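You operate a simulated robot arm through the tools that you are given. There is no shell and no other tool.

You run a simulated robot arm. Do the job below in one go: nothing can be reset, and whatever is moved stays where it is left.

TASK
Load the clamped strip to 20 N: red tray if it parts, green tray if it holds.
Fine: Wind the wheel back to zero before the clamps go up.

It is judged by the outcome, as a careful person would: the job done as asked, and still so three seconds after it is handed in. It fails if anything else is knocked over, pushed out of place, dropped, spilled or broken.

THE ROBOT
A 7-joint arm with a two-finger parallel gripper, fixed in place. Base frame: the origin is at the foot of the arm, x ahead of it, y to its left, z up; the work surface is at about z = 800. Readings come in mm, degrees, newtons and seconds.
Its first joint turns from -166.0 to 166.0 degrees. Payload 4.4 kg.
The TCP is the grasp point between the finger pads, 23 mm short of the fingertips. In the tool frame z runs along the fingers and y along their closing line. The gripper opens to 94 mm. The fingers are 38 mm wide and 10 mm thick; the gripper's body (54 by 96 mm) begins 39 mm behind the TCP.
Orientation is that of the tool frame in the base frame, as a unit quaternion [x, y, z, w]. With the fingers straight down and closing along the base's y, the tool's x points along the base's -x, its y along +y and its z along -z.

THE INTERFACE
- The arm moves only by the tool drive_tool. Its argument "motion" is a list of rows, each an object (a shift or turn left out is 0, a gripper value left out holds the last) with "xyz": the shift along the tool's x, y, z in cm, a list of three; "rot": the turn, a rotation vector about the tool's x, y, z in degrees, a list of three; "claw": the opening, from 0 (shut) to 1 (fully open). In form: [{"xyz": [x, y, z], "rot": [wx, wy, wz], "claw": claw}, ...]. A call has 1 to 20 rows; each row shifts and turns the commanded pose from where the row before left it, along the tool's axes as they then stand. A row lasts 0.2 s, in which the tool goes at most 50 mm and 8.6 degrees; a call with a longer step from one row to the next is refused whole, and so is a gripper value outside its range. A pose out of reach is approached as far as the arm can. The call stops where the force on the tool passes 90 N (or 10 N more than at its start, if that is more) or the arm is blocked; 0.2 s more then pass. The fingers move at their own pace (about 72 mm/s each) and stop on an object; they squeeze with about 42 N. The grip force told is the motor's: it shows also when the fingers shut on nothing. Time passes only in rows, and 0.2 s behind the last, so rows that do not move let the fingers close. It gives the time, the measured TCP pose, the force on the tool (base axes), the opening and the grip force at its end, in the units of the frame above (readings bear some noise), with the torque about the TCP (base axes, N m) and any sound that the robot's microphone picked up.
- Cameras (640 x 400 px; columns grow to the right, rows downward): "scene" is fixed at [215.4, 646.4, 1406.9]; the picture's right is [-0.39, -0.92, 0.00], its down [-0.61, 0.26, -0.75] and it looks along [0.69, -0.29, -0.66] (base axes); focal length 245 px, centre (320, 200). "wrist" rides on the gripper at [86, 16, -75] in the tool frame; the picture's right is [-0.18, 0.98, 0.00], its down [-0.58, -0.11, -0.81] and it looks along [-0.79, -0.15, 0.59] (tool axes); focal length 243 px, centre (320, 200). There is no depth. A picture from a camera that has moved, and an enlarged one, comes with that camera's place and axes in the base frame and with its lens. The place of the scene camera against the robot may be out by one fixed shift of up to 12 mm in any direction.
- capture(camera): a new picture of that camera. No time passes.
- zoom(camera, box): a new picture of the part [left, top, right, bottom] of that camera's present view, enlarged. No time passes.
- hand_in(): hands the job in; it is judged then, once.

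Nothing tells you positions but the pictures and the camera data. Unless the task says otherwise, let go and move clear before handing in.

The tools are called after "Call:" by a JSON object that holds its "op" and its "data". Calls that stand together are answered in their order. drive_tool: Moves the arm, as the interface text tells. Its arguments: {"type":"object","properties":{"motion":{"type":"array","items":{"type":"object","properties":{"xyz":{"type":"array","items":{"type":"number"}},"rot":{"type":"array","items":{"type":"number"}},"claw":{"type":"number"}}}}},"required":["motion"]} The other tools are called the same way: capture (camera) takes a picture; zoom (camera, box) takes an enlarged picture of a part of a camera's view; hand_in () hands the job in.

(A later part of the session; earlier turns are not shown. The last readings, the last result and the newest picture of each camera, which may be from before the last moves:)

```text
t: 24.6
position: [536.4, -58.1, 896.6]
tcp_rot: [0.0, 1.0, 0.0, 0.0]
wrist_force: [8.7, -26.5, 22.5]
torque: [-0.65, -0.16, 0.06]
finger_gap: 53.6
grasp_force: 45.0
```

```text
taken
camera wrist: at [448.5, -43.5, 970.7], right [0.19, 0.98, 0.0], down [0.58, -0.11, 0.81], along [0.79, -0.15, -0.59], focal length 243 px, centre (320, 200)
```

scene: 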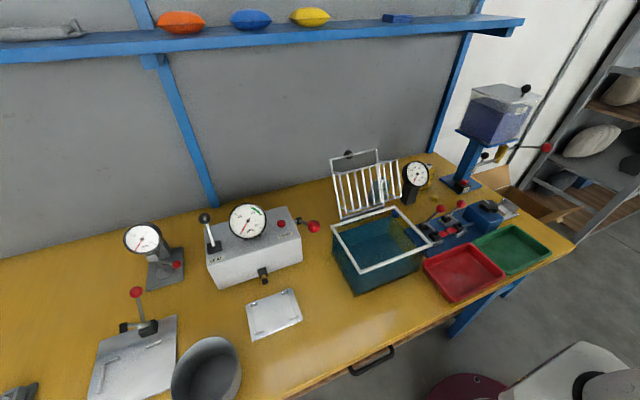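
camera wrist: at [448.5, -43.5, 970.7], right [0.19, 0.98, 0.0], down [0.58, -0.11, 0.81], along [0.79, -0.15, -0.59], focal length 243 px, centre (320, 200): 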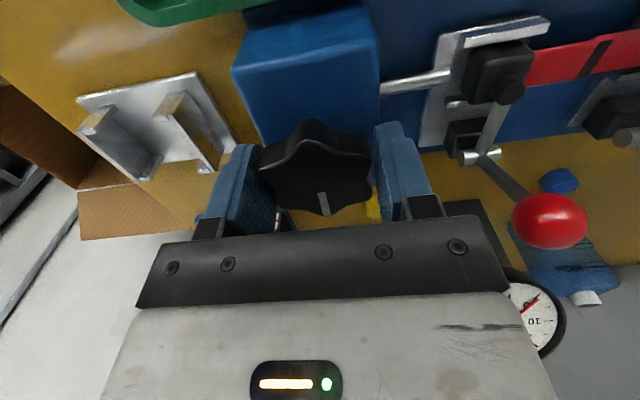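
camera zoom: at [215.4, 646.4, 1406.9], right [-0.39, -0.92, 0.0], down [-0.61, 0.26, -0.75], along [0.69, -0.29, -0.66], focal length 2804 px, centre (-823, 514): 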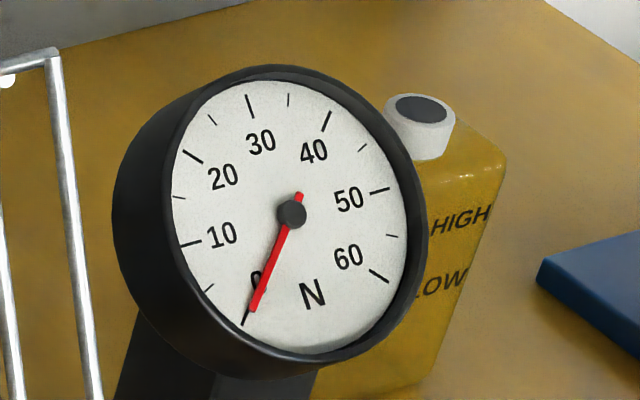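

The gauge is on zero and the mark points +x as at the start. I'll take out the last fraction of a degree, open the fingers and rise.

Call:
{"op": "drive_tool", "data": {"motion": [{"rot": [0, 0, -0.3], "claw": 0}, {"claw": 0}, {"claw": 1}, {"claw": 1}, {"claw": 1}, {"xyz": [0, 0, -3]}, {"xyz": [0, 0, -4]}, {"xyz": [0, 0, -4]}]}}

Call:
{"op": "capture", "data": {"camera": "wrist"}}

Call:
{"op": "zoom", "data": {"camera": "scene", "box": [390, 150, 510, 240]}}

Call:
{"op": "zoom", "data": {"camera": "scene", "box": [400, 155, 440, 190]}}

```text
t: 26.4
position: [534.8, -57.9, 1007.0]
tcp_rot: [-0.002, 1.0, 0.001, -0.001]
wrist_force: [0.6, 0.1, -0.4]
torque: [0.0, -0.02, -0.02]
finger_gap: 94.2
grasp_force: 0.0
```

```text
taken
camera wrist: at [447.1, -43.0, 1081.0], right [0.18, 0.98, 0.0], down [0.58, -0.11, 0.81], along [0.79, -0.15, -0.59], focal length 243 px, centre (320, 200)
```

wrist: 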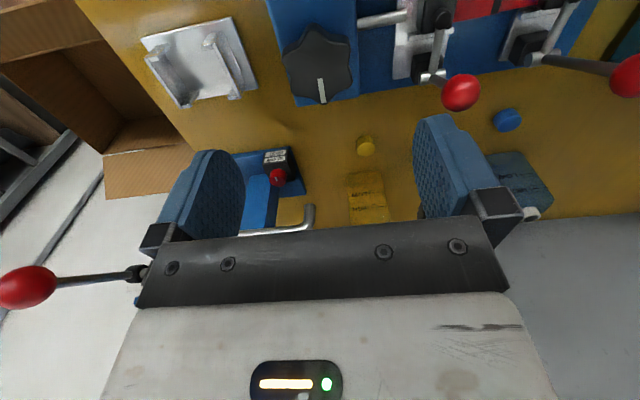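

```text
4.44 times, centred on (450, 195) of scene
camera zoom: at [215.4, 646.4, 1406.9], right [-0.39, -0.92, 0.0], down [-0.61, 0.26, -0.75], along [0.69, -0.29, -0.66], focal length 1090 px, centre (-258, 222)
```

zoom: 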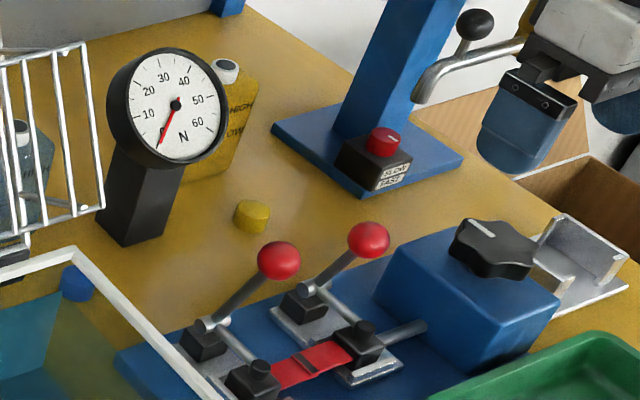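

```text
11.43 times, centred on (420, 172) of scene
camera zoom: at [215.4, 646.4, 1406.9], right [-0.39, -0.92, 0.0], down [-0.61, 0.26, -0.75], along [0.69, -0.29, -0.66], focal length 2804 px, centre (-823, 514)
```

zoom: 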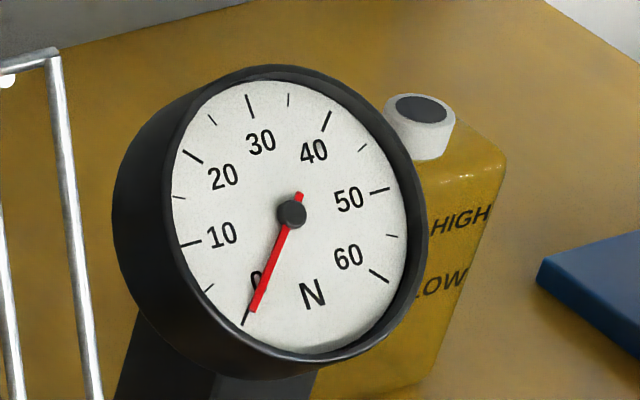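

The gauge stays at zero with the wheel released. Next are the clamps: each handle leans slightly toward the robot, with the balls near (563, 42, 911) and (568, 149, 911), so I expect pushing a handle away (+x) to lift its presser. I'll move above the first ball.

Call:
{"op": "drive_tool", "data": {"motion": [{"xyz": [-0.9, 3.3, 0], "claw": 0.6}, {"xyz": [-0.9, 3.3, 1]}, {"xyz": [-1.0, 3.4, 1.5]}, {}]}}

Call:
{"op": "capture", "data": {"camera": "wrist"}}

Call:
{"op": "zoom", "data": {"camera": "scene", "box": [390, 130, 510, 240]}}

```text
t: 27.4
position: [562.7, 42.7, 981.7]
tcp_rot: [-0.002, 1.0, 0.001, 0.001]
wrist_force: [1.2, -0.7, 0.4]
torque: [-0.01, 0.01, -0.01]
finger_gap: 56.3
grasp_force: 0.1
```

```text
taken
camera wrist: at [475.2, 57.9, 1056.1], right [0.18, 0.98, 0.0], down [0.58, -0.11, 0.81], along [0.79, -0.15, -0.59], focal length 243 px, centre (320, 200)
```

wrist: 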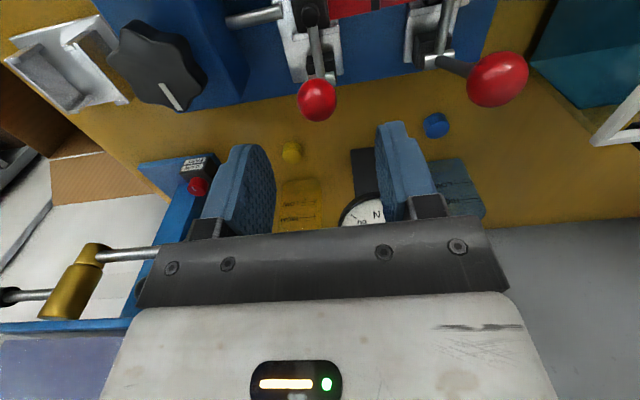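

```text
3.64 times, centred on (450, 185) of scene
camera zoom: at [215.4, 646.4, 1406.9], right [-0.39, -0.92, 0.0], down [-0.61, 0.26, -0.75], along [0.69, -0.29, -0.66], focal length 892 px, centre (-153, 254)
```

zoom: 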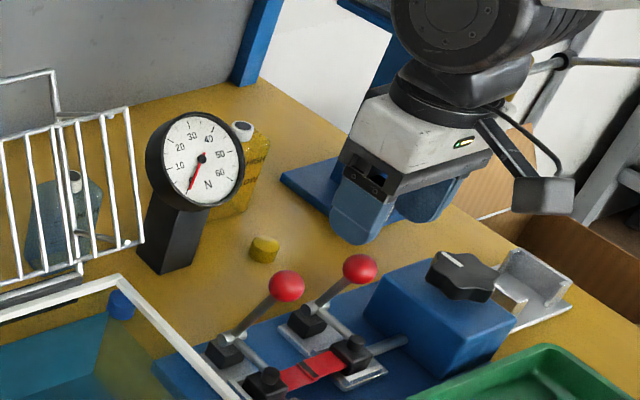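

Ball A triangulates to (561, 40, 912), with its pivot near (581, 38, 848). I'll lower over it and check before closing.

Call:
{"op": "drive_tool", "data": {"motion": [{"xyz": [0.15, -0.3, 3.0]}, {"xyz": [0, 0, 3.2]}]}}

Call:
{"op": "capture", "data": {"camera": "wrist"}}

Call:
{"op": "zoom", "data": {"camera": "scene", "box": [390, 150, 510, 240]}}

```text
t: 28.1
position: [561.1, 39.0, 919.3]
tcp_rot: [-0.002, 1.0, 0.001, 0.0]
wrist_force: [0.7, 0.3, -0.4]
torque: [-0.02, 0.01, 0.02]
finger_gap: 56.0
grasp_force: 0.1
```

```text
taken
camera wrist: at [474.1, 53.8, 994.2], right [0.18, 0.98, 0.0], down [0.58, -0.11, 0.81], along [0.79, -0.15, -0.59], focal length 243 px, centre (320, 200)
```

wrist: 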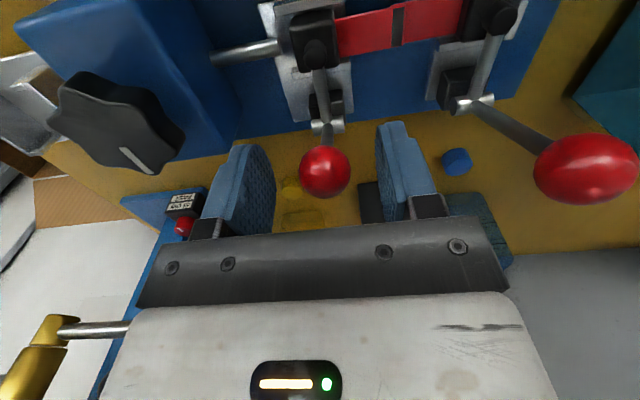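

```text
4.44 times, centred on (450, 195) of scene
camera zoom: at [215.4, 646.4, 1406.9], right [-0.39, -0.92, 0.0], down [-0.61, 0.26, -0.75], along [0.69, -0.29, -0.66], focal length 1090 px, centre (-258, 222)
```

zoom: 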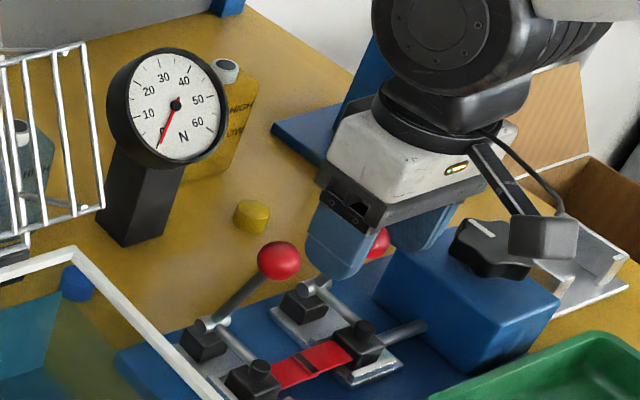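

The ball is centred between the pads. I'll close gently on it and begin a small arc toward +x.

Call:
{"op": "drive_tool", "data": {"motion": [{"xyz": [0, 0.12, 0.1], "claw": 0.6}, {"claw": 0}, {"claw": 0}, {"claw": 0}]}}

```text
t: 29.1
position: [561.1, 38.8, 919.2]
tcp_rot: [-0.001, 1.0, 0.0, 0.0]
wrist_force: [3.1, 4.5, -3.3]
torque: [0.08, -0.1, 0.01]
finger_gap: 25.5
grasp_force: 44.6
```

Call:
{"op": "drive_tool", "data": {"motion": [{"xyz": [-0.58, 0, -0.13]}, {"xyz": [-0.58, 0, -0.1]}, {"xyz": [-0.6, 0, -0.02]}, {"xyz": [-0.6, 0, 0]}, {}]}}

Call:
{"op": "capture", "data": {"camera": "wrist"}}

Call:
{"op": "zoom", "data": {"camera": "scene", "box": [390, 150, 510, 240]}}

```text
t: 30.2
position: [586.0, 38.2, 921.0]
tcp_rot: [-0.002, 1.0, 0.001, 0.0]
wrist_force: [-17.7, 4.0, 1.4]
torque: [0.0, 1.18, 0.0]
finger_gap: 25.2
grasp_force: 44.7
```

```text
taken
camera wrist: at [497.7, 54.6, 995.2], right [0.18, 0.98, 0.0], down [0.58, -0.11, 0.81], along [0.79, -0.15, -0.59], focal length 243 px, centre (320, 200)
```

wrist: 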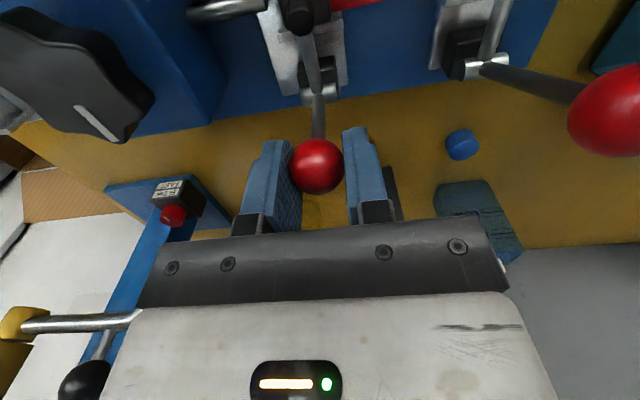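

```text
4.44 times, centred on (450, 195) of scene
camera zoom: at [215.4, 646.4, 1406.9], right [-0.39, -0.92, 0.0], down [-0.61, 0.26, -0.75], along [0.69, -0.29, -0.66], focal length 1090 px, centre (-258, 222)
```

zoom: 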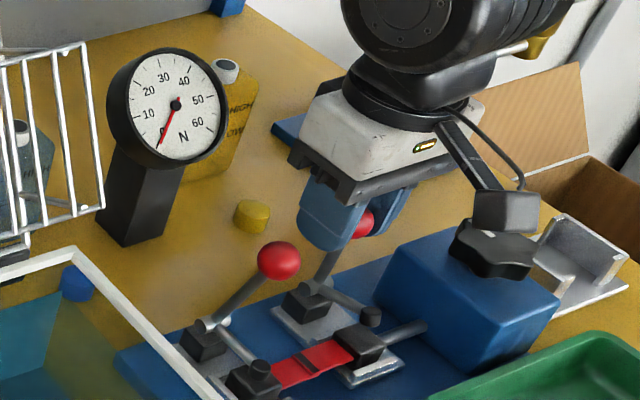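

The handle moves freely and the clamp arm is lifting. I'll continue the arc.

Call:
{"op": "drive_tool", "data": {"motion": [{"xyz": [-0.59, 0, 0.06]}, {"xyz": [-0.59, 0, 0.12]}, {"xyz": [-0.56, 0, 0.17]}, {"xyz": [-0.56, 0, 0.22]}, {"xyz": [-0.53, 0, 0.26]}, {"xyz": [-0.5, 0, 0.31]}, {}]}}

Call:
{"op": "capture", "data": {"camera": "wrist"}}

Call:
{"op": "zoom", "data": {"camera": "scene", "box": [390, 150, 510, 240]}}

```text
t: 31.9
position: [619.4, 39.0, 910.7]
tcp_rot: [-0.002, 1.0, 0.0, 0.002]
wrist_force: [-2.2, 4.1, 25.3]
torque: [0.01, 1.07, -0.04]
finger_gap: 24.7
grasp_force: 44.7
```

```text
taken
camera wrist: at [532.0, 54.9, 984.3], right [0.18, 0.98, 0.0], down [0.58, -0.11, 0.81], along [0.79, -0.15, -0.59], focal length 243 px, centre (320, 200)
```

wrist: 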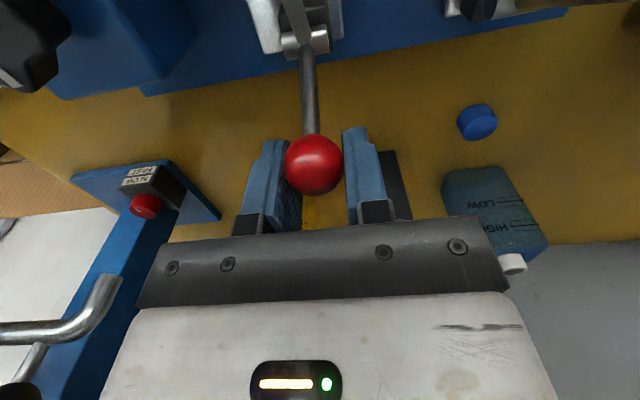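

```text
4.44 times, centred on (450, 195) of scene
camera zoom: at [215.4, 646.4, 1406.9], right [-0.39, -0.92, 0.0], down [-0.61, 0.26, -0.75], along [0.69, -0.29, -0.66], focal length 1090 px, centre (-258, 222)
```

zoom: 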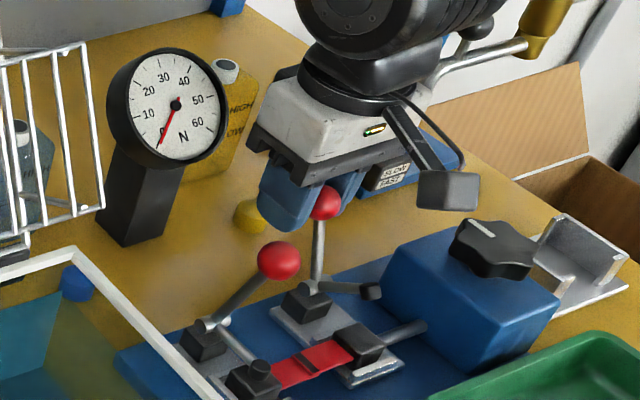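

The clamp arm is well up, about 50°. I'll go a bit further while watching clearance to the gauge.

Call:
{"op": "drive_tool", "data": {"motion": [{"xyz": [-0.48, 0, 0.34]}, {"xyz": [-0.44, 0, 0.38]}, {}]}}

Call:
{"op": "capture", "data": {"camera": "scene"}}

Call:
{"op": "zoom", "data": {"camera": "scene", "box": [390, 130, 510, 240]}}

```text
t: 32.6
position: [628.3, 40.6, 904.0]
tcp_rot: [-0.003, 1.0, 0.001, -0.001]
wrist_force: [-6.8, 4.3, 20.0]
torque: [-0.02, 1.26, -0.05]
finger_gap: 25.1
grasp_force: 45.3
```

```text
taken
```

scene: 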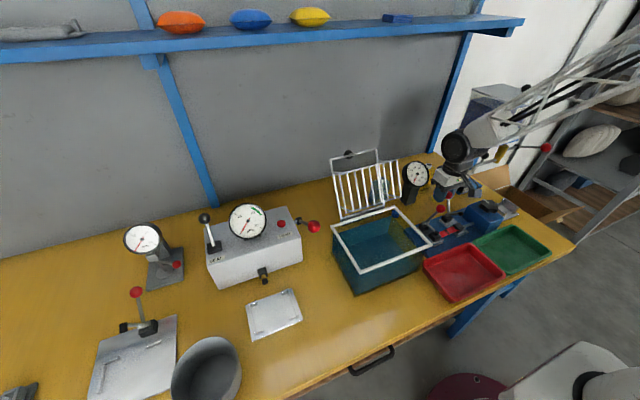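

```text
3.64 times, centred on (450, 185) of scene
camera zoom: at [215.4, 646.4, 1406.9], right [-0.39, -0.92, 0.0], down [-0.61, 0.26, -0.75], along [0.69, -0.29, -0.66], focal length 892 px, centre (-153, 254)
```

zoom: 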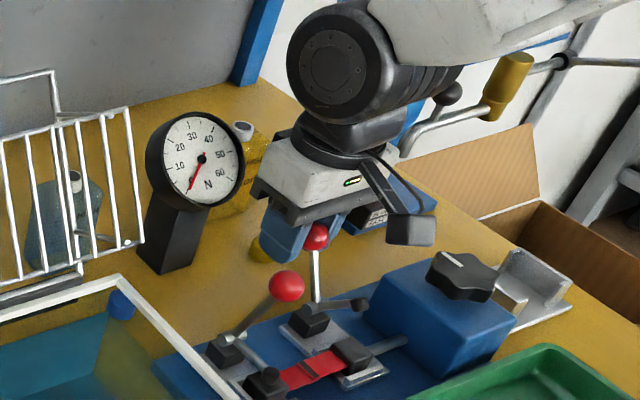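

The clamp arm is high, and the tool has clearance to the gauge. I'll make two more small steps, then ease the grip to see whether it stays up.

Call:
{"op": "drive_tool", "data": {"motion": [{"xyz": [-0.41, 0, 0.42]}, {"xyz": [-0.37, 0, 0.46]}, {"xyz": [-0.3, 0, 0.45]}, {}]}}

Call:
{"op": "capture", "data": {"camera": "wrist"}}

Call:
{"op": "zoom", "data": {"camera": "scene", "box": [390, 150, 490, 240]}}

```text
t: 33.6
position: [638.9, 39.0, 889.3]
tcp_rot: [-0.003, 1.0, 0.001, 0.0]
wrist_force: [7.7, 4.1, 22.6]
torque: [-0.02, 1.2, -0.06]
finger_gap: 25.4
grasp_force: 44.6
```

```text
taken
camera wrist: at [552.0, 55.0, 963.4], right [0.18, 0.98, 0.0], down [0.58, -0.11, 0.81], along [0.79, -0.15, -0.59], focal length 243 px, centre (320, 200)
```

wrist: 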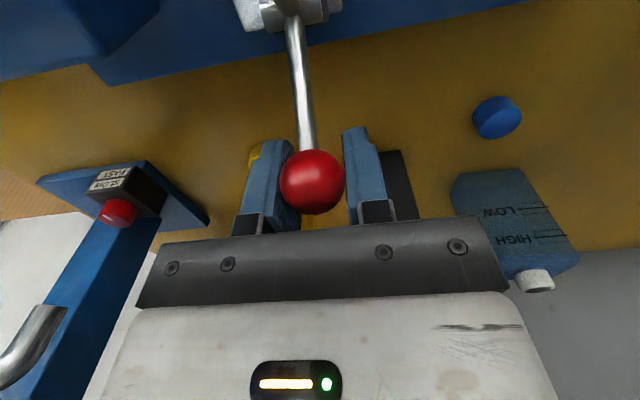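

```text
4.44 times, centred on (440, 195) of scene
camera zoom: at [215.4, 646.4, 1406.9], right [-0.39, -0.92, 0.0], down [-0.61, 0.26, -0.75], along [0.69, -0.29, -0.66], focal length 1090 px, centre (-213, 222)
```

zoom: 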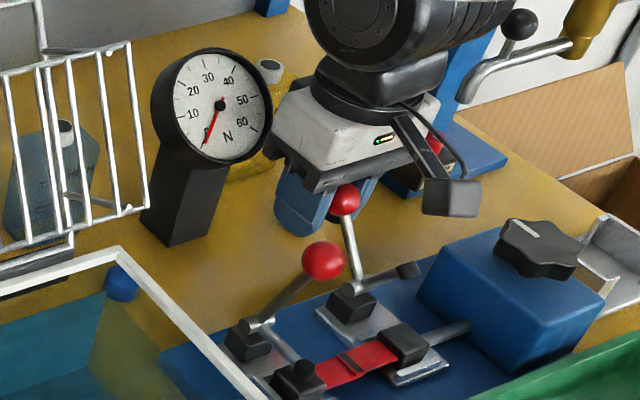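

The clamp has been swung about 75° up. I'll open the fingers in place and see whether it stays.

Call:
{"op": "drive_tool", "data": {"motion": [{"claw": 0.55}, {"claw": 0.55}, {"claw": 0.55}]}}

Call:
{"op": "capture", "data": {"camera": "wrist"}}

Call:
{"op": "zoom", "data": {"camera": "scene", "box": [390, 150, 490, 240]}}

```text
t: 34.5
position: [638.5, 40.0, 888.9]
tcp_rot: [-0.003, 1.0, 0.001, 0.0]
wrist_force: [-0.4, -0.4, 0.1]
torque: [0.07, -0.03, 0.02]
finger_gap: 51.7
grasp_force: 0.1
```

```text
taken
camera wrist: at [551.6, 55.0, 962.9], right [0.18, 0.98, 0.0], down [0.58, -0.11, 0.81], along [0.79, -0.15, -0.59], focal length 243 px, centre (320, 200)
```

wrist: 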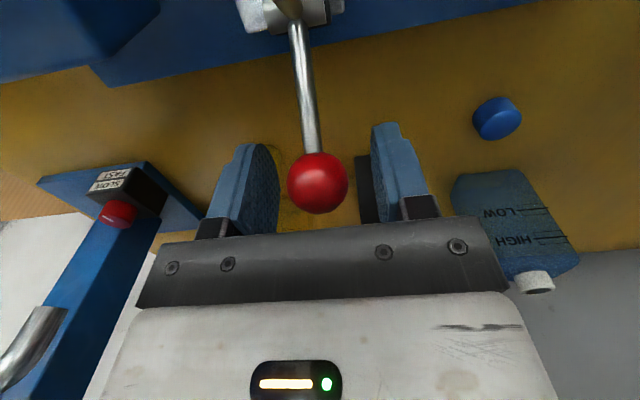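

```text
4.44 times, centred on (440, 195) of scene
camera zoom: at [215.4, 646.4, 1406.9], right [-0.39, -0.92, 0.0], down [-0.61, 0.26, -0.75], along [0.69, -0.29, -0.66], focal length 1090 px, centre (-213, 222)
```

zoom: 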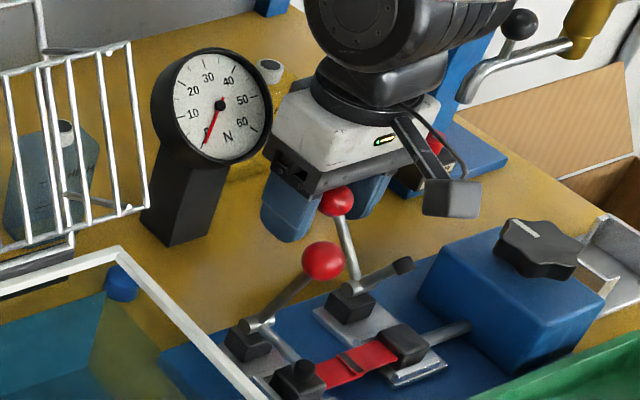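

Clamp A stays up on its own. I'll rise clear and move above ball B.

Call:
{"op": "drive_tool", "data": {"motion": [{"xyz": [0, 0, -3.3]}, {"xyz": [0, 0, -3.3]}, {"xyz": [0, 0, -3.3]}, {"xyz": [2.4, 3.5, 0], "claw": 0.6}, {"xyz": [2.4, 3.5, 0]}, {"xyz": [2.4, 3.6, 0]}, {}]}}

Call:
{"op": "capture", "data": {"camera": "wrist"}}

Call:
{"op": "zoom", "data": {"camera": "scene", "box": [390, 150, 490, 240]}}

```text
t: 36.0
position: [566.6, 146.2, 988.1]
tcp_rot: [-0.002, 1.0, 0.001, 0.0]
wrist_force: [0.2, 0.2, -0.1]
torque: [-0.03, 0.02, 0.0]
finger_gap: 56.3
grasp_force: 0.0
```

```text
taken
camera wrist: at [479.1, 161.6, 1062.2], right [0.18, 0.98, 0.0], down [0.58, -0.11, 0.81], along [0.79, -0.15, -0.59], focal length 243 px, centre (320, 200)
```

wrist: 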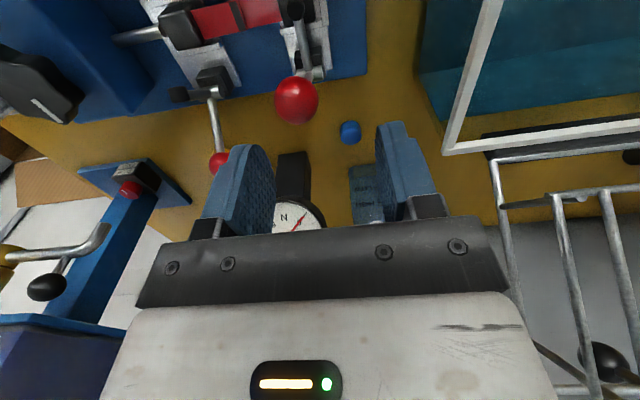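

```text
4.44 times, centred on (440, 195) of scene
camera zoom: at [215.4, 646.4, 1406.9], right [-0.39, -0.92, 0.0], down [-0.61, 0.26, -0.75], along [0.69, -0.29, -0.66], focal length 1090 px, centre (-213, 222)
```

zoom: 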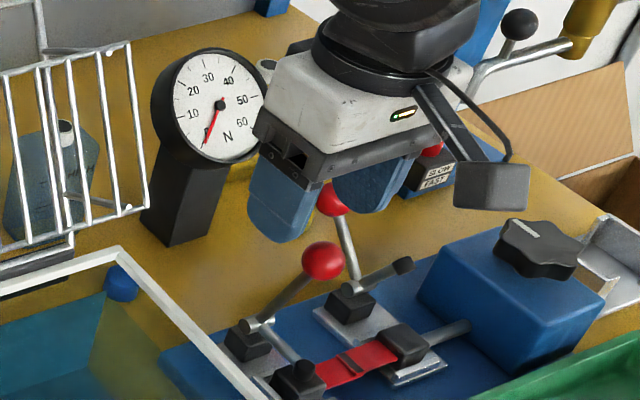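

Ball B triangulates to about (556, 132, 930), as its handle is a little longer than A's. I'll move over it, stopping high to check.

Call:
{"op": "drive_tool", "data": {"motion": [{"xyz": [1.0, -1.4, 0]}, {"xyz": [0, 0, 2.2]}, {}]}}

Call:
{"op": "capture", "data": {"camera": "wrist"}}

```text
t: 36.9
position: [557.0, 130.9, 966.0]
tcp_rot: [-0.002, 1.0, 0.002, 0.0]
wrist_force: [0.3, -0.4, 0.5]
torque: [0.0, 0.02, 0.03]
finger_gap: 56.5
grasp_force: 0.1
```

```text
taken
camera wrist: at [469.1, 146.6, 1040.1], right [0.18, 0.98, 0.0], down [0.58, -0.11, 0.81], along [0.79, -0.15, -0.59], focal length 243 px, centre (320, 200)
```

wrist: 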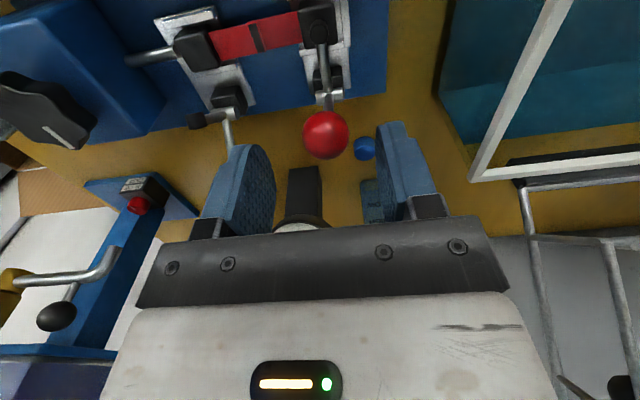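

The ball sits nearly in line. I'll lower onto it and check again before closing.

Call:
{"op": "drive_tool", "data": {"motion": [{"xyz": [0.35, 0.25, 2.5]}, {}]}}

Call:
{"op": "capture", "data": {"camera": "wrist"}}

Call:
{"op": "zoom", "data": {"camera": "scene", "box": [390, 150, 490, 240]}}

```text
t: 37.5
position: [552.3, 134.0, 940.9]
tcp_rot: [-0.002, 1.0, 0.0, 0.001]
wrist_force: [-0.7, -0.7, -0.2]
torque: [0.01, 0.02, 0.02]
finger_gap: 56.2
grasp_force: 0.0
```

```text
taken
camera wrist: at [465.5, 149.0, 1014.9], right [0.18, 0.98, 0.0], down [0.58, -0.11, 0.81], along [0.79, -0.15, -0.59], focal length 243 px, centre (320, 200)
```

wrist: 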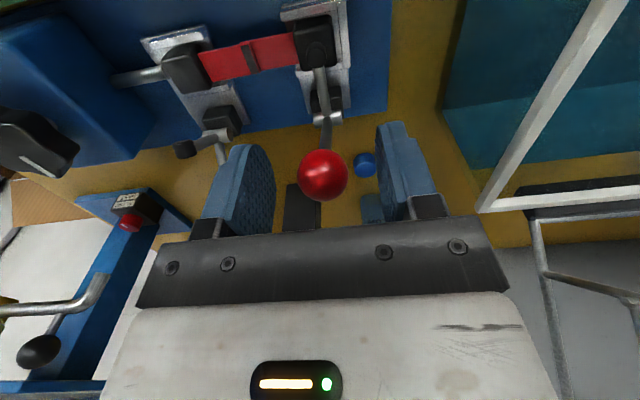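

```text
4.44 times, centred on (440, 195) of scene
camera zoom: at [215.4, 646.4, 1406.9], right [-0.39, -0.92, 0.0], down [-0.61, 0.26, -0.75], along [0.69, -0.29, -0.66], focal length 1090 px, centre (-213, 222)
```

zoom: 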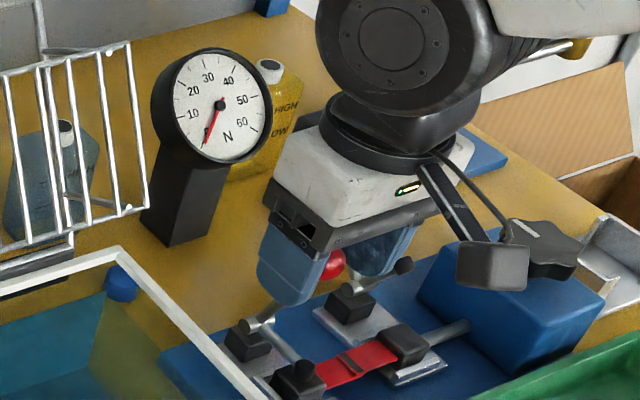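

The ball is between the pads. I'll close and swing clamp B along its arc in the same way.

Call:
{"op": "drive_tool", "data": {"motion": [{"claw": 0}, {"claw": 0}, {"claw": 0}, {"xyz": [-0.74, 0, -0.18]}, {"xyz": [-0.75, 0, -0.11]}, {"xyz": [-0.76, 0, -0.05]}, {"xyz": [-0.76, 0, 0.02]}, {"xyz": [-0.75, 0, 0.09]}, {}]}}

Call:
{"op": "capture", "data": {"camera": "wrist"}}

Call:
{"op": "zoom", "data": {"camera": "scene", "box": [390, 150, 490, 240]}}

```text
t: 39.5
position: [591.0, 135.0, 944.9]
tcp_rot: [-0.002, 1.0, 0.001, 0.001]
wrist_force: [-11.2, 71.7, 10.4]
torque: [0.48, 1.12, -0.17]
finger_gap: 25.5
grasp_force: 45.4
```

```text
taken
camera wrist: at [503.2, 149.8, 1017.8], right [0.18, 0.98, 0.0], down [0.58, -0.11, 0.81], along [0.79, -0.15, -0.59], focal length 243 px, centre (320, 200)
```

wrist: 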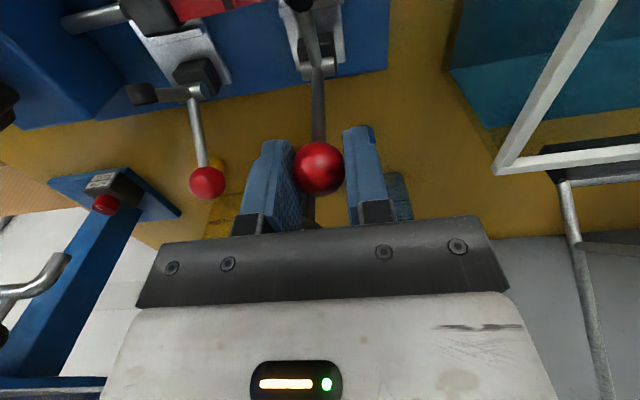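

```text
4.44 times, centred on (440, 195) of scene
camera zoom: at [215.4, 646.4, 1406.9], right [-0.39, -0.92, 0.0], down [-0.61, 0.26, -0.75], along [0.69, -0.29, -0.66], focal length 1090 px, centre (-213, 222)
```

zoom: 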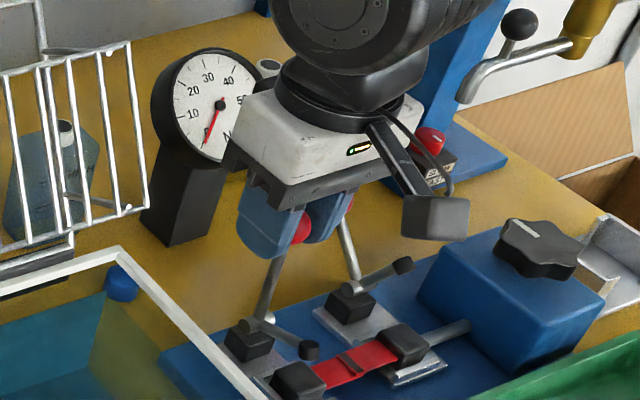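

Clamp B's arm is lifting. There is some side force, so I'll ease that and continue the arc.

Call:
{"op": "drive_tool", "data": {"motion": [{"xyz": [0, 0.13, 0]}, {"xyz": [-0.74, 0, 0.15]}, {"xyz": [-0.73, 0, 0.21]}, {"xyz": [-0.71, 0, 0.28]}, {}]}}

Call:
{"op": "zoom", "data": {"camera": "scene", "box": [390, 130, 490, 240]}}

Call:
{"op": "capture", "data": {"camera": "wrist"}}

```text
t: 40.6
position: [612.9, 135.7, 938.3]
tcp_rot: [-0.002, 1.0, 0.0, 0.0]
wrist_force: [-11.2, 24.2, 7.5]
torque: [0.04, 1.17, -0.15]
finger_gap: 24.8
grasp_force: 45.3
```

```text
3.64 times, centred on (440, 185) of scene
camera zoom: at [215.4, 646.4, 1406.9], right [-0.39, -0.92, 0.0], down [-0.61, 0.26, -0.75], along [0.69, -0.29, -0.66], focal length 892 px, centre (-116, 254)
```

zoom: 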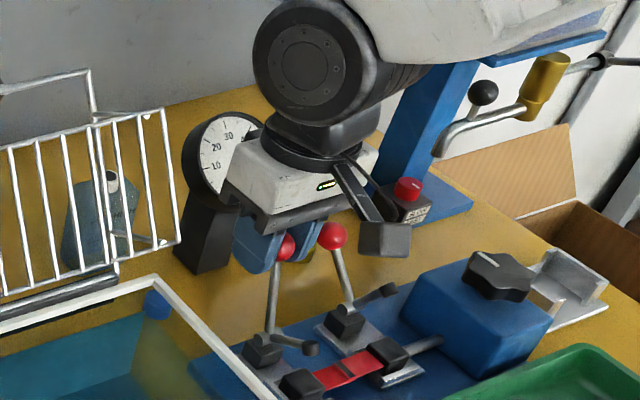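

```text
taken
camera wrist: at [525.0, 150.0, 1011.0], right [0.18, 0.98, 0.0], down [0.58, -0.11, 0.81], along [0.79, -0.15, -0.59], focal length 243 px, centre (320, 200)
```

wrist: 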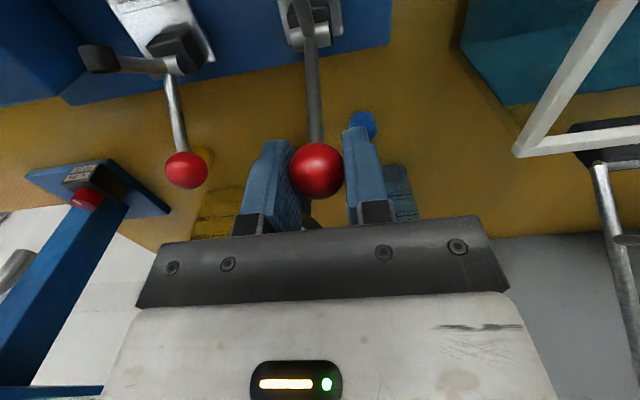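

The gauge face is at about (717, 79, 925), so there is still enough clearance. I'm continuing the arc.

Call:
{"op": "drive_tool", "data": {"motion": [{"xyz": [-0.68, 0.04, 0.34]}, {"xyz": [-0.64, 0, 0.4]}, {"xyz": [-0.6, 0, 0.45]}, {"xyz": [-0.56, 0, 0.5]}, {}]}}

Call:
{"op": "zoom", "data": {"camera": "scene", "box": [390, 130, 490, 240]}}

Call:
{"op": "capture", "data": {"camera": "wrist"}}

```text
t: 41.9
position: [638.9, 134.7, 920.7]
tcp_rot: [-0.002, 1.0, 0.001, 0.001]
wrist_force: [6.8, -36.0, 22.2]
torque: [0.09, 0.74, 0.33]
finger_gap: 25.2
grasp_force: 44.8
```

```text
3.64 times, centred on (440, 185) of scene
camera zoom: at [215.4, 646.4, 1406.9], right [-0.39, -0.92, 0.0], down [-0.61, 0.26, -0.75], along [0.69, -0.29, -0.66], focal length 892 px, centre (-116, 254)
```

zoom: 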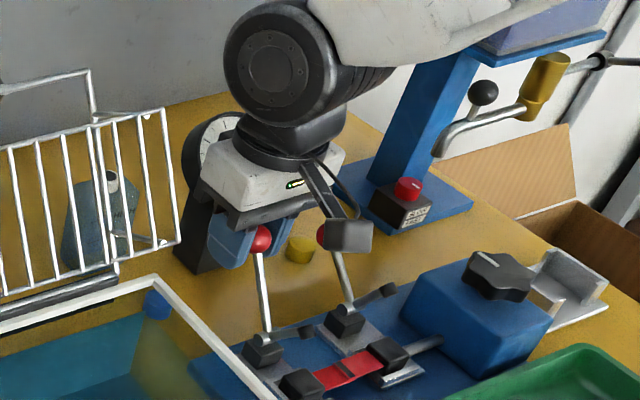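

```text
taken
camera wrist: at [550.8, 150.2, 994.6], right [0.18, 0.98, 0.0], down [0.58, -0.11, 0.81], along [0.79, -0.15, -0.59], focal length 243 px, centre (320, 200)
```

wrist: 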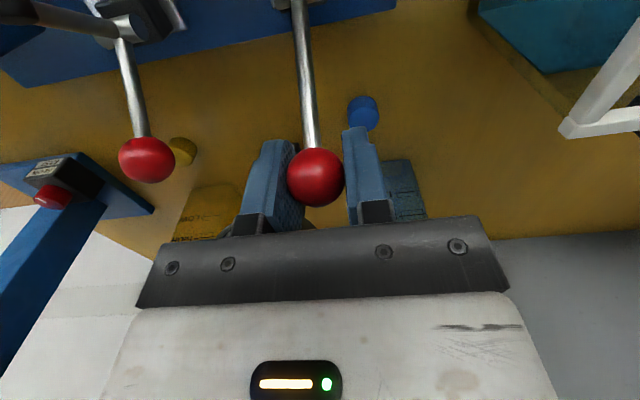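

Clearance still looks fine. I'll finish the swing and then release.

Call:
{"op": "drive_tool", "data": {"motion": [{"xyz": [-0.53, -0.06, 0.55]}, {"xyz": [-0.47, 0, 0.6]}, {"xyz": [-0.42, 0, 0.63]}, {}, {"claw": 0.55}, {"claw": 0.55}, {"claw": 0.55}]}}

Call:
{"op": "zoom", "data": {"camera": "scene", "box": [390, 130, 490, 240]}}

Call:
{"op": "capture", "data": {"camera": "wrist"}}

```text
t: 43.5
position: [651.1, 135.9, 902.2]
tcp_rot: [-0.001, 1.0, 0.001, 0.0]
wrist_force: [-0.2, -0.5, -0.4]
torque: [0.04, 0.0, 0.0]
finger_gap: 51.6
grasp_force: 0.0
```

```text
3.64 times, centred on (440, 185) of scene
camera zoom: at [215.4, 646.4, 1406.9], right [-0.39, -0.92, 0.0], down [-0.61, 0.26, -0.75], along [0.69, -0.29, -0.66], focal length 892 px, centre (-116, 254)
```

zoom: 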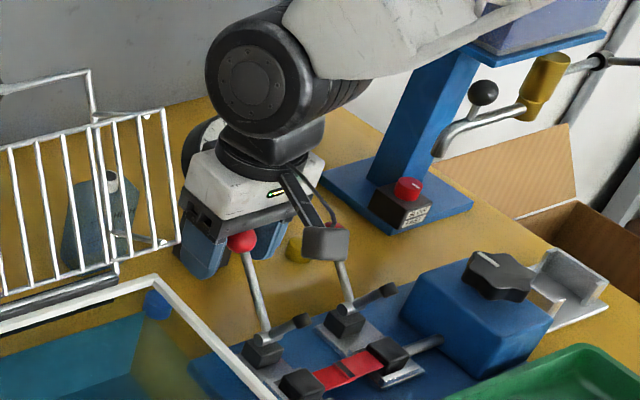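

```text
taken
camera wrist: at [564.3, 150.9, 976.4], right [0.18, 0.98, 0.0], down [0.58, -0.11, 0.81], along [0.79, -0.15, -0.59], focal length 243 px, centre (320, 200)
```

wrist: 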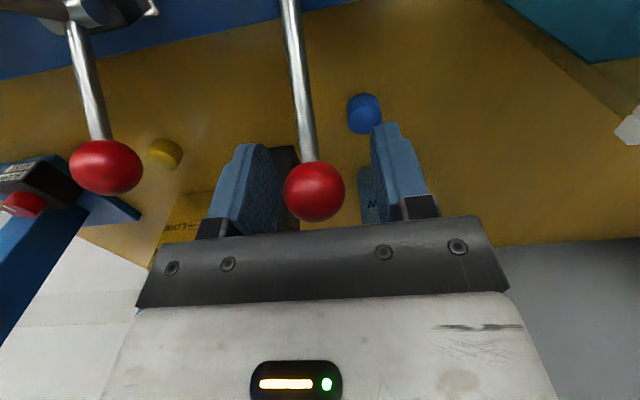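

Both clamps are up. I'll rise and pull back to see the strip and the jaws.

Call:
{"op": "drive_tool", "data": {"motion": [{"xyz": [0, 0, -3.3]}, {"xyz": [0, 0, -3.3]}, {"xyz": [0, 0, -3.4]}, {"xyz": [4.5, -1, 0]}, {"xyz": [4.5, -1, 0]}, {"xyz": [4.5, -1, 0]}, {"xyz": [4.5, -1, 0]}, {}]}}

Call:
{"op": "capture", "data": {"camera": "wrist"}}

Call:
{"op": "zoom", "data": {"camera": "scene", "box": [410, 180, 490, 240]}}

Call:
{"op": "capture", "data": {"camera": "scene"}}

```text
t: 45.2
position: [471.7, 94.3, 1002.6]
tcp_rot: [-0.002, 1.0, 0.0, 0.0]
wrist_force: [0.9, 0.0, 0.7]
torque: [-0.01, 0.0, 0.0]
finger_gap: 51.9
grasp_force: 0.0
```

```text
taken
camera wrist: at [384.1, 109.1, 1075.6], right [0.18, 0.98, 0.0], down [0.58, -0.11, 0.81], along [0.79, -0.15, -0.59], focal length 243 px, centre (320, 200)
```

wrist: 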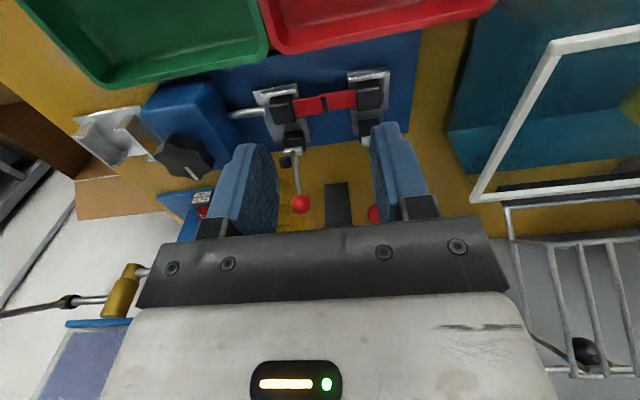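

```text
6.67 times, centred on (450, 210) of scene
camera zoom: at [215.4, 646.4, 1406.9], right [-0.39, -0.92, 0.0], down [-0.61, 0.26, -0.75], along [0.69, -0.29, -0.66], focal length 1635 px, centre (-547, 133)
```

zoom: 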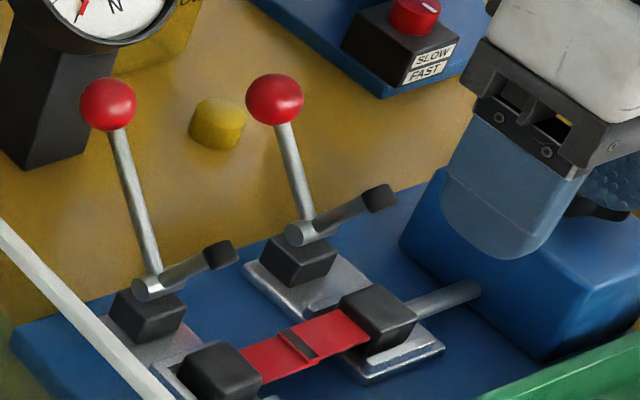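

```text
taken
```

scene: 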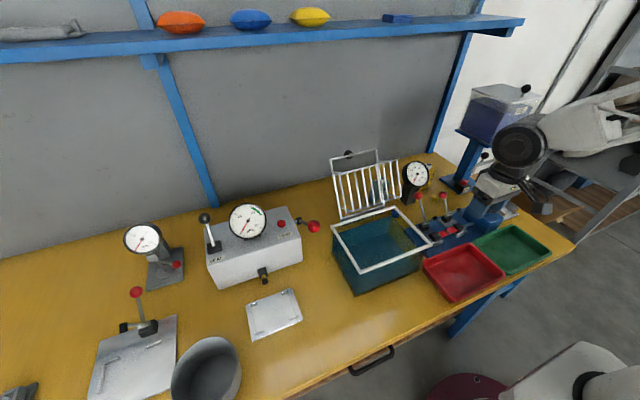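

Both clamp arms are up and the strip still lies across the two black jaw blocks near (530, 88). I'll move in closer to inspect how the strip sits.

Call:
{"op": "drive_tool", "data": {"motion": [{"xyz": [-2.2, -0.3, 3.0], "claw": 0.9}, {"xyz": [-2.2, -0.3, 3.0]}, {}]}}

Call:
{"op": "zoom", "data": {"camera": "wrist", "box": [160, 0, 480, 220]}}

Call:
{"op": "capture", "data": {"camera": "wrist"}}

```text
t: 46.0
position: [516.6, 88.3, 940.4]
tcp_rot: [-0.002, 1.0, 0.001, 0.0]
wrist_force: [0.9, -0.4, -0.4]
torque: [-0.02, 0.01, -0.03]
finger_gap: 84.5
grasp_force: 0.1
```

```text
1.82 times, centred on (320, 110) of wrist
camera zoom: at [429.2, 103.3, 1015.8], right [0.18, 0.98, 0.0], down [0.58, -0.11, 0.81], along [0.79, -0.15, -0.59], focal length 441 px, centre (320, 364)
```

zoom: 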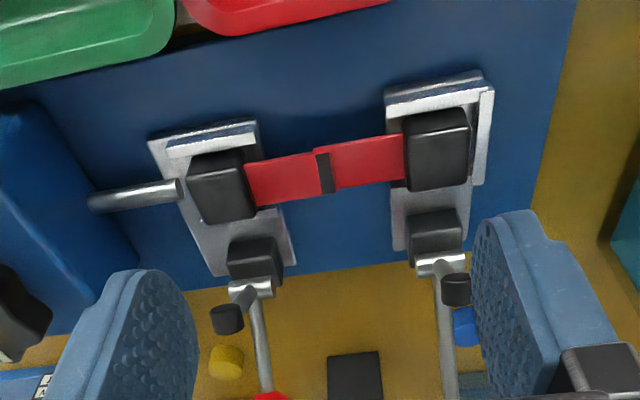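

```text
taken
camera wrist: at [429.2, 103.3, 1015.8], right [0.18, 0.98, 0.0], down [0.58, -0.11, 0.81], along [0.79, -0.15, -0.59], focal length 243 px, centre (320, 200)
```

wrist: 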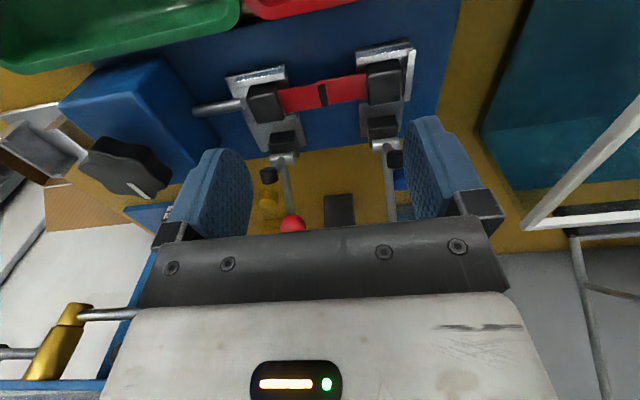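

The strip is two lapped red pieces whose ends lie in or under the black blocks, with a lap seam at about (533, 85). I'll turn the gripper 90° so the fingers close across the strip's width, at a safe height.

Call:
{"op": "drive_tool", "data": {"motion": [{"xyz": [-0.8, 0, -1], "claw": 0.55}, {"xyz": [-0.8, -0.3, 0], "rot": [0, 0, 0]}, {"rot": [0, 0, -8.2]}, {"rot": [0, 0, -8.2]}, {"rot": [0, 0, -8.2]}, {"rot": [0, 0, -8.2]}, {"rot": [0, 0, -8.2]}, {"rot": [0, 0, -8.2]}, {"rot": [0, 0, -8.2]}, {"rot": [0, 0, -8.2]}, {"rot": [0, 0, -8.2]}, {"rot": [0, 0, -8.2]}, {"rot": [0, 0, -8]}, {}]}}

Call:
{"op": "capture", "data": {"camera": "wrist"}}

Call:
{"op": "zoom", "data": {"camera": "scene", "box": [400, 130, 520, 250]}}

```text
t: 49.0
position: [531.4, 85.4, 952.1]
tcp_rot: [0.709, -0.706, -0.001, -0.002]
wrist_force: [0.3, 0.1, -0.2]
torque: [0.01, -0.01, -0.01]
finger_gap: 51.8
grasp_force: 0.1
```

```text
taken
camera wrist: at [515.0, -1.3, 1026.2], right [-0.98, 0.18, 0.0], down [0.11, 0.58, 0.81], along [0.14, 0.79, -0.59], focal length 243 px, centre (320, 200)
```

wrist: 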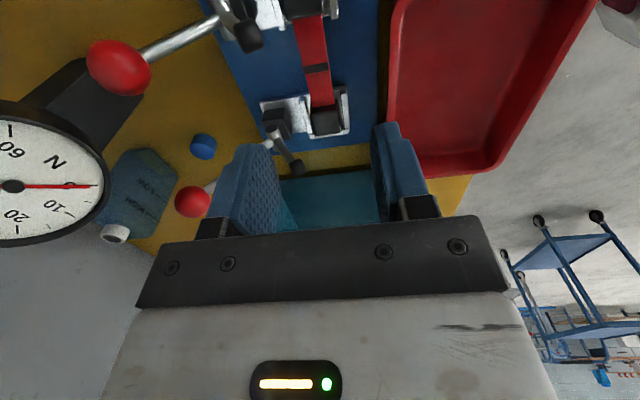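

```text
3.33 times, centred on (460, 190) of scene
camera zoom: at [215.4, 646.4, 1406.9], right [-0.39, -0.92, 0.0], down [-0.61, 0.26, -0.75], along [0.69, -0.29, -0.66], focal length 818 px, centre (-147, 233)
```

zoom: 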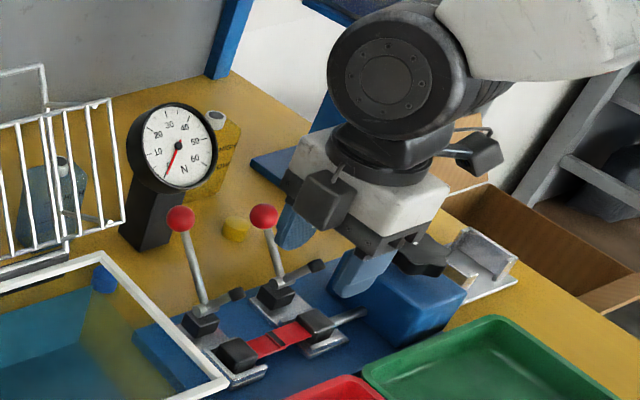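

The gripper is across the strip, and the seam triangulates to (533, 87). I'll descend partway and verify.

Call:
{"op": "drive_tool", "data": {"motion": [{"xyz": [-0.2, -0.16, 3.5]}, {"xyz": [0, 0, 3.5]}, {}]}}

Call:
{"op": "capture", "data": {"camera": "wrist"}}

Call:
{"op": "zoom", "data": {"camera": "scene", "box": [410, 170, 490, 250]}}

```text
t: 49.9
position: [532.8, 88.5, 882.0]
tcp_rot: [0.708, -0.706, -0.001, 0.0]
wrist_force: [-0.5, 0.1, 0.2]
torque: [0.03, -0.01, 0.01]
finger_gap: 51.7
grasp_force: 0.1
```

```text
taken
camera wrist: at [516.2, 0.6, 956.6], right [-0.98, 0.18, 0.0], down [0.11, 0.58, 0.81], along [0.15, 0.79, -0.59], focal length 243 px, centre (320, 200)
```

wrist: 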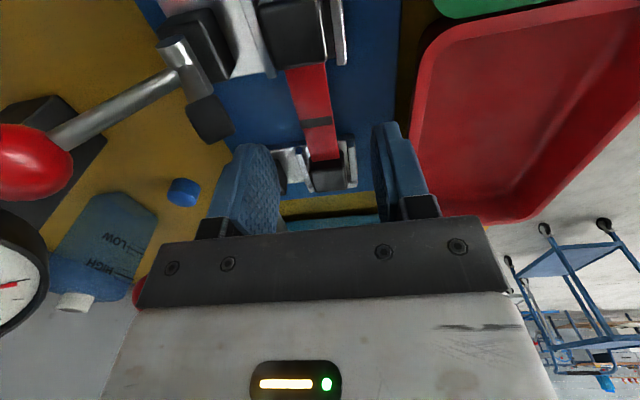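

```text
5.00 times, centred on (450, 210) of scene
camera zoom: at [215.4, 646.4, 1406.9], right [-0.39, -0.92, 0.0], down [-0.61, 0.26, -0.75], along [0.69, -0.29, -0.66], focal length 1226 px, centre (-330, 150)
```

zoom: 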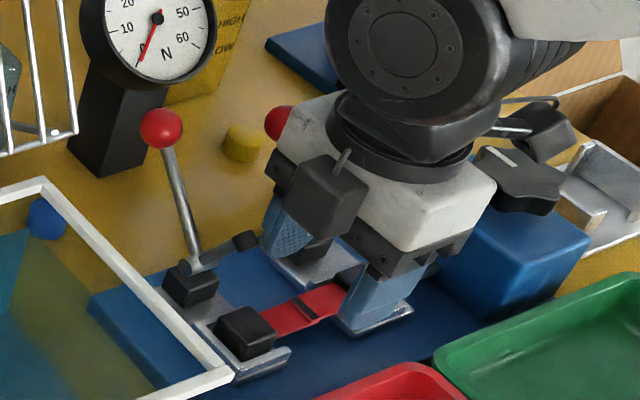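

The seam is at (534, 87, 834). I'll lower to TCP z ≈ 850 and check where the tips are.

Call:
{"op": "drive_tool", "data": {"motion": [{"xyz": [0.1, -0.15, 1.6]}, {"xyz": [0, 0, 1.5]}, {}]}}

Call:
{"op": "capture", "data": {"camera": "wrist"}}

Call:
{"op": "zoom", "data": {"camera": "scene", "box": [420, 190, 480, 245]}}

```text
t: 50.6
position: [534.3, 87.9, 850.9]
tcp_rot: [0.708, -0.706, 0.0, -0.001]
wrist_force: [1.0, 0.2, 0.3]
torque: [0.03, -0.01, 0.01]
finger_gap: 51.6
grasp_force: 0.0
```

```text
taken
camera wrist: at [517.8, -0.5, 925.1], right [-0.98, 0.18, 0.0], down [0.11, 0.58, 0.81], along [0.15, 0.79, -0.59], focal length 243 px, centre (320, 200)
```

wrist: 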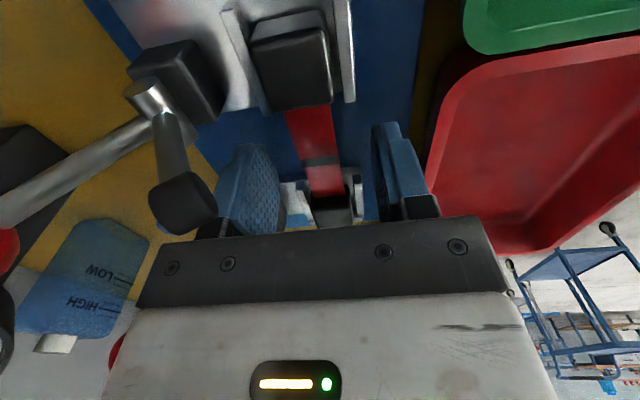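

```text
7.27 times, centred on (450, 218) of scene
camera zoom: at [215.4, 646.4, 1406.9], right [-0.39, -0.92, 0.0], down [-0.61, 0.26, -0.75], along [0.69, -0.29, -0.66], focal length 1784 px, centre (-626, 73)
```

zoom: 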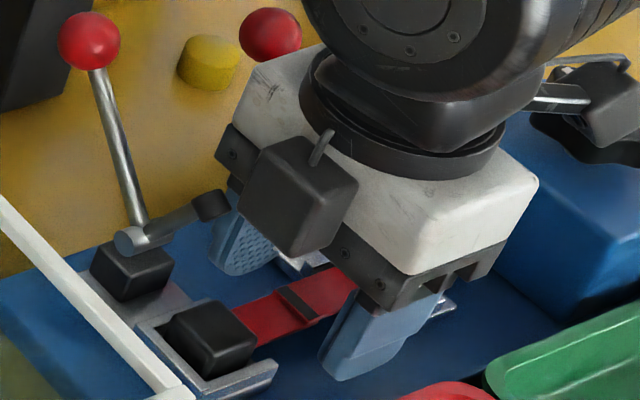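

The fingertips are just below strip level. I'll go 6 mm lower, then close across the seam.

Call:
{"op": "drive_tool", "data": {"motion": [{"xyz": [0, 0, 0.3]}, {"xyz": [0, 0, 0.3]}, {}]}}

```text
t: 51.5
position: [535.6, 86.5, 845.2]
tcp_rot: [0.708, -0.706, 0.0, 0.0]
wrist_force: [-0.5, 0.2, 0.3]
torque: [0.02, 0.01, 0.02]
finger_gap: 51.4
grasp_force: 0.0
```

Call:
{"op": "drive_tool", "data": {"motion": [{"claw": 0.3}, {"claw": 0.3}, {"claw": 0.0}, {"claw": 0.0}, {"claw": 0.0}]}}

Call:
{"op": "capture", "data": {"camera": "wrist"}}

Call:
{"op": "zoom", "data": {"camera": "scene", "box": [420, 190, 480, 245]}}

```text
t: 52.6
position: [534.1, 87.8, 844.8]
tcp_rot: [0.708, -0.706, -0.001, -0.001]
wrist_force: [-0.5, -0.2, 0.8]
torque: [-0.15, -0.01, 0.01]
finger_gap: 19.1
grasp_force: 42.0
```

```text
taken
camera wrist: at [517.7, -0.2, 919.5], right [-0.98, 0.18, 0.0], down [0.11, 0.58, 0.81], along [0.15, 0.79, -0.59], focal length 243 px, centre (320, 200)
```

wrist: 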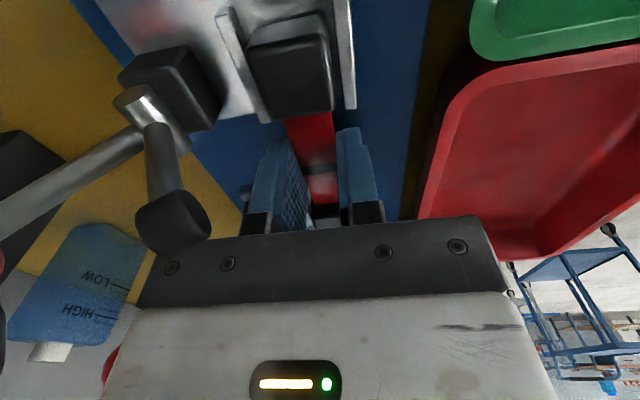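

```text
7.27 times, centred on (450, 218) of scene
camera zoom: at [215.4, 646.4, 1406.9], right [-0.39, -0.92, 0.0], down [-0.61, 0.26, -0.75], along [0.69, -0.29, -0.66], focal length 1784 px, centre (-626, 73)
```

zoom: 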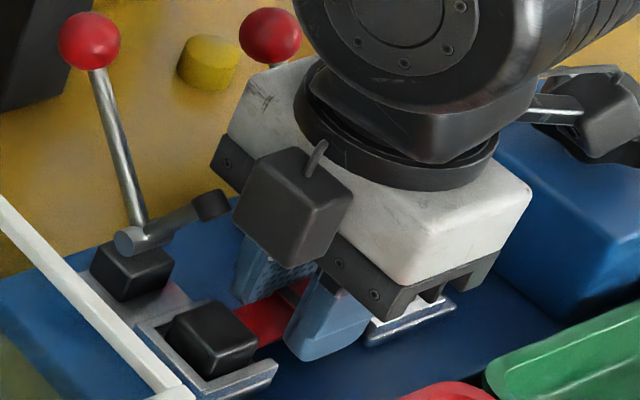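

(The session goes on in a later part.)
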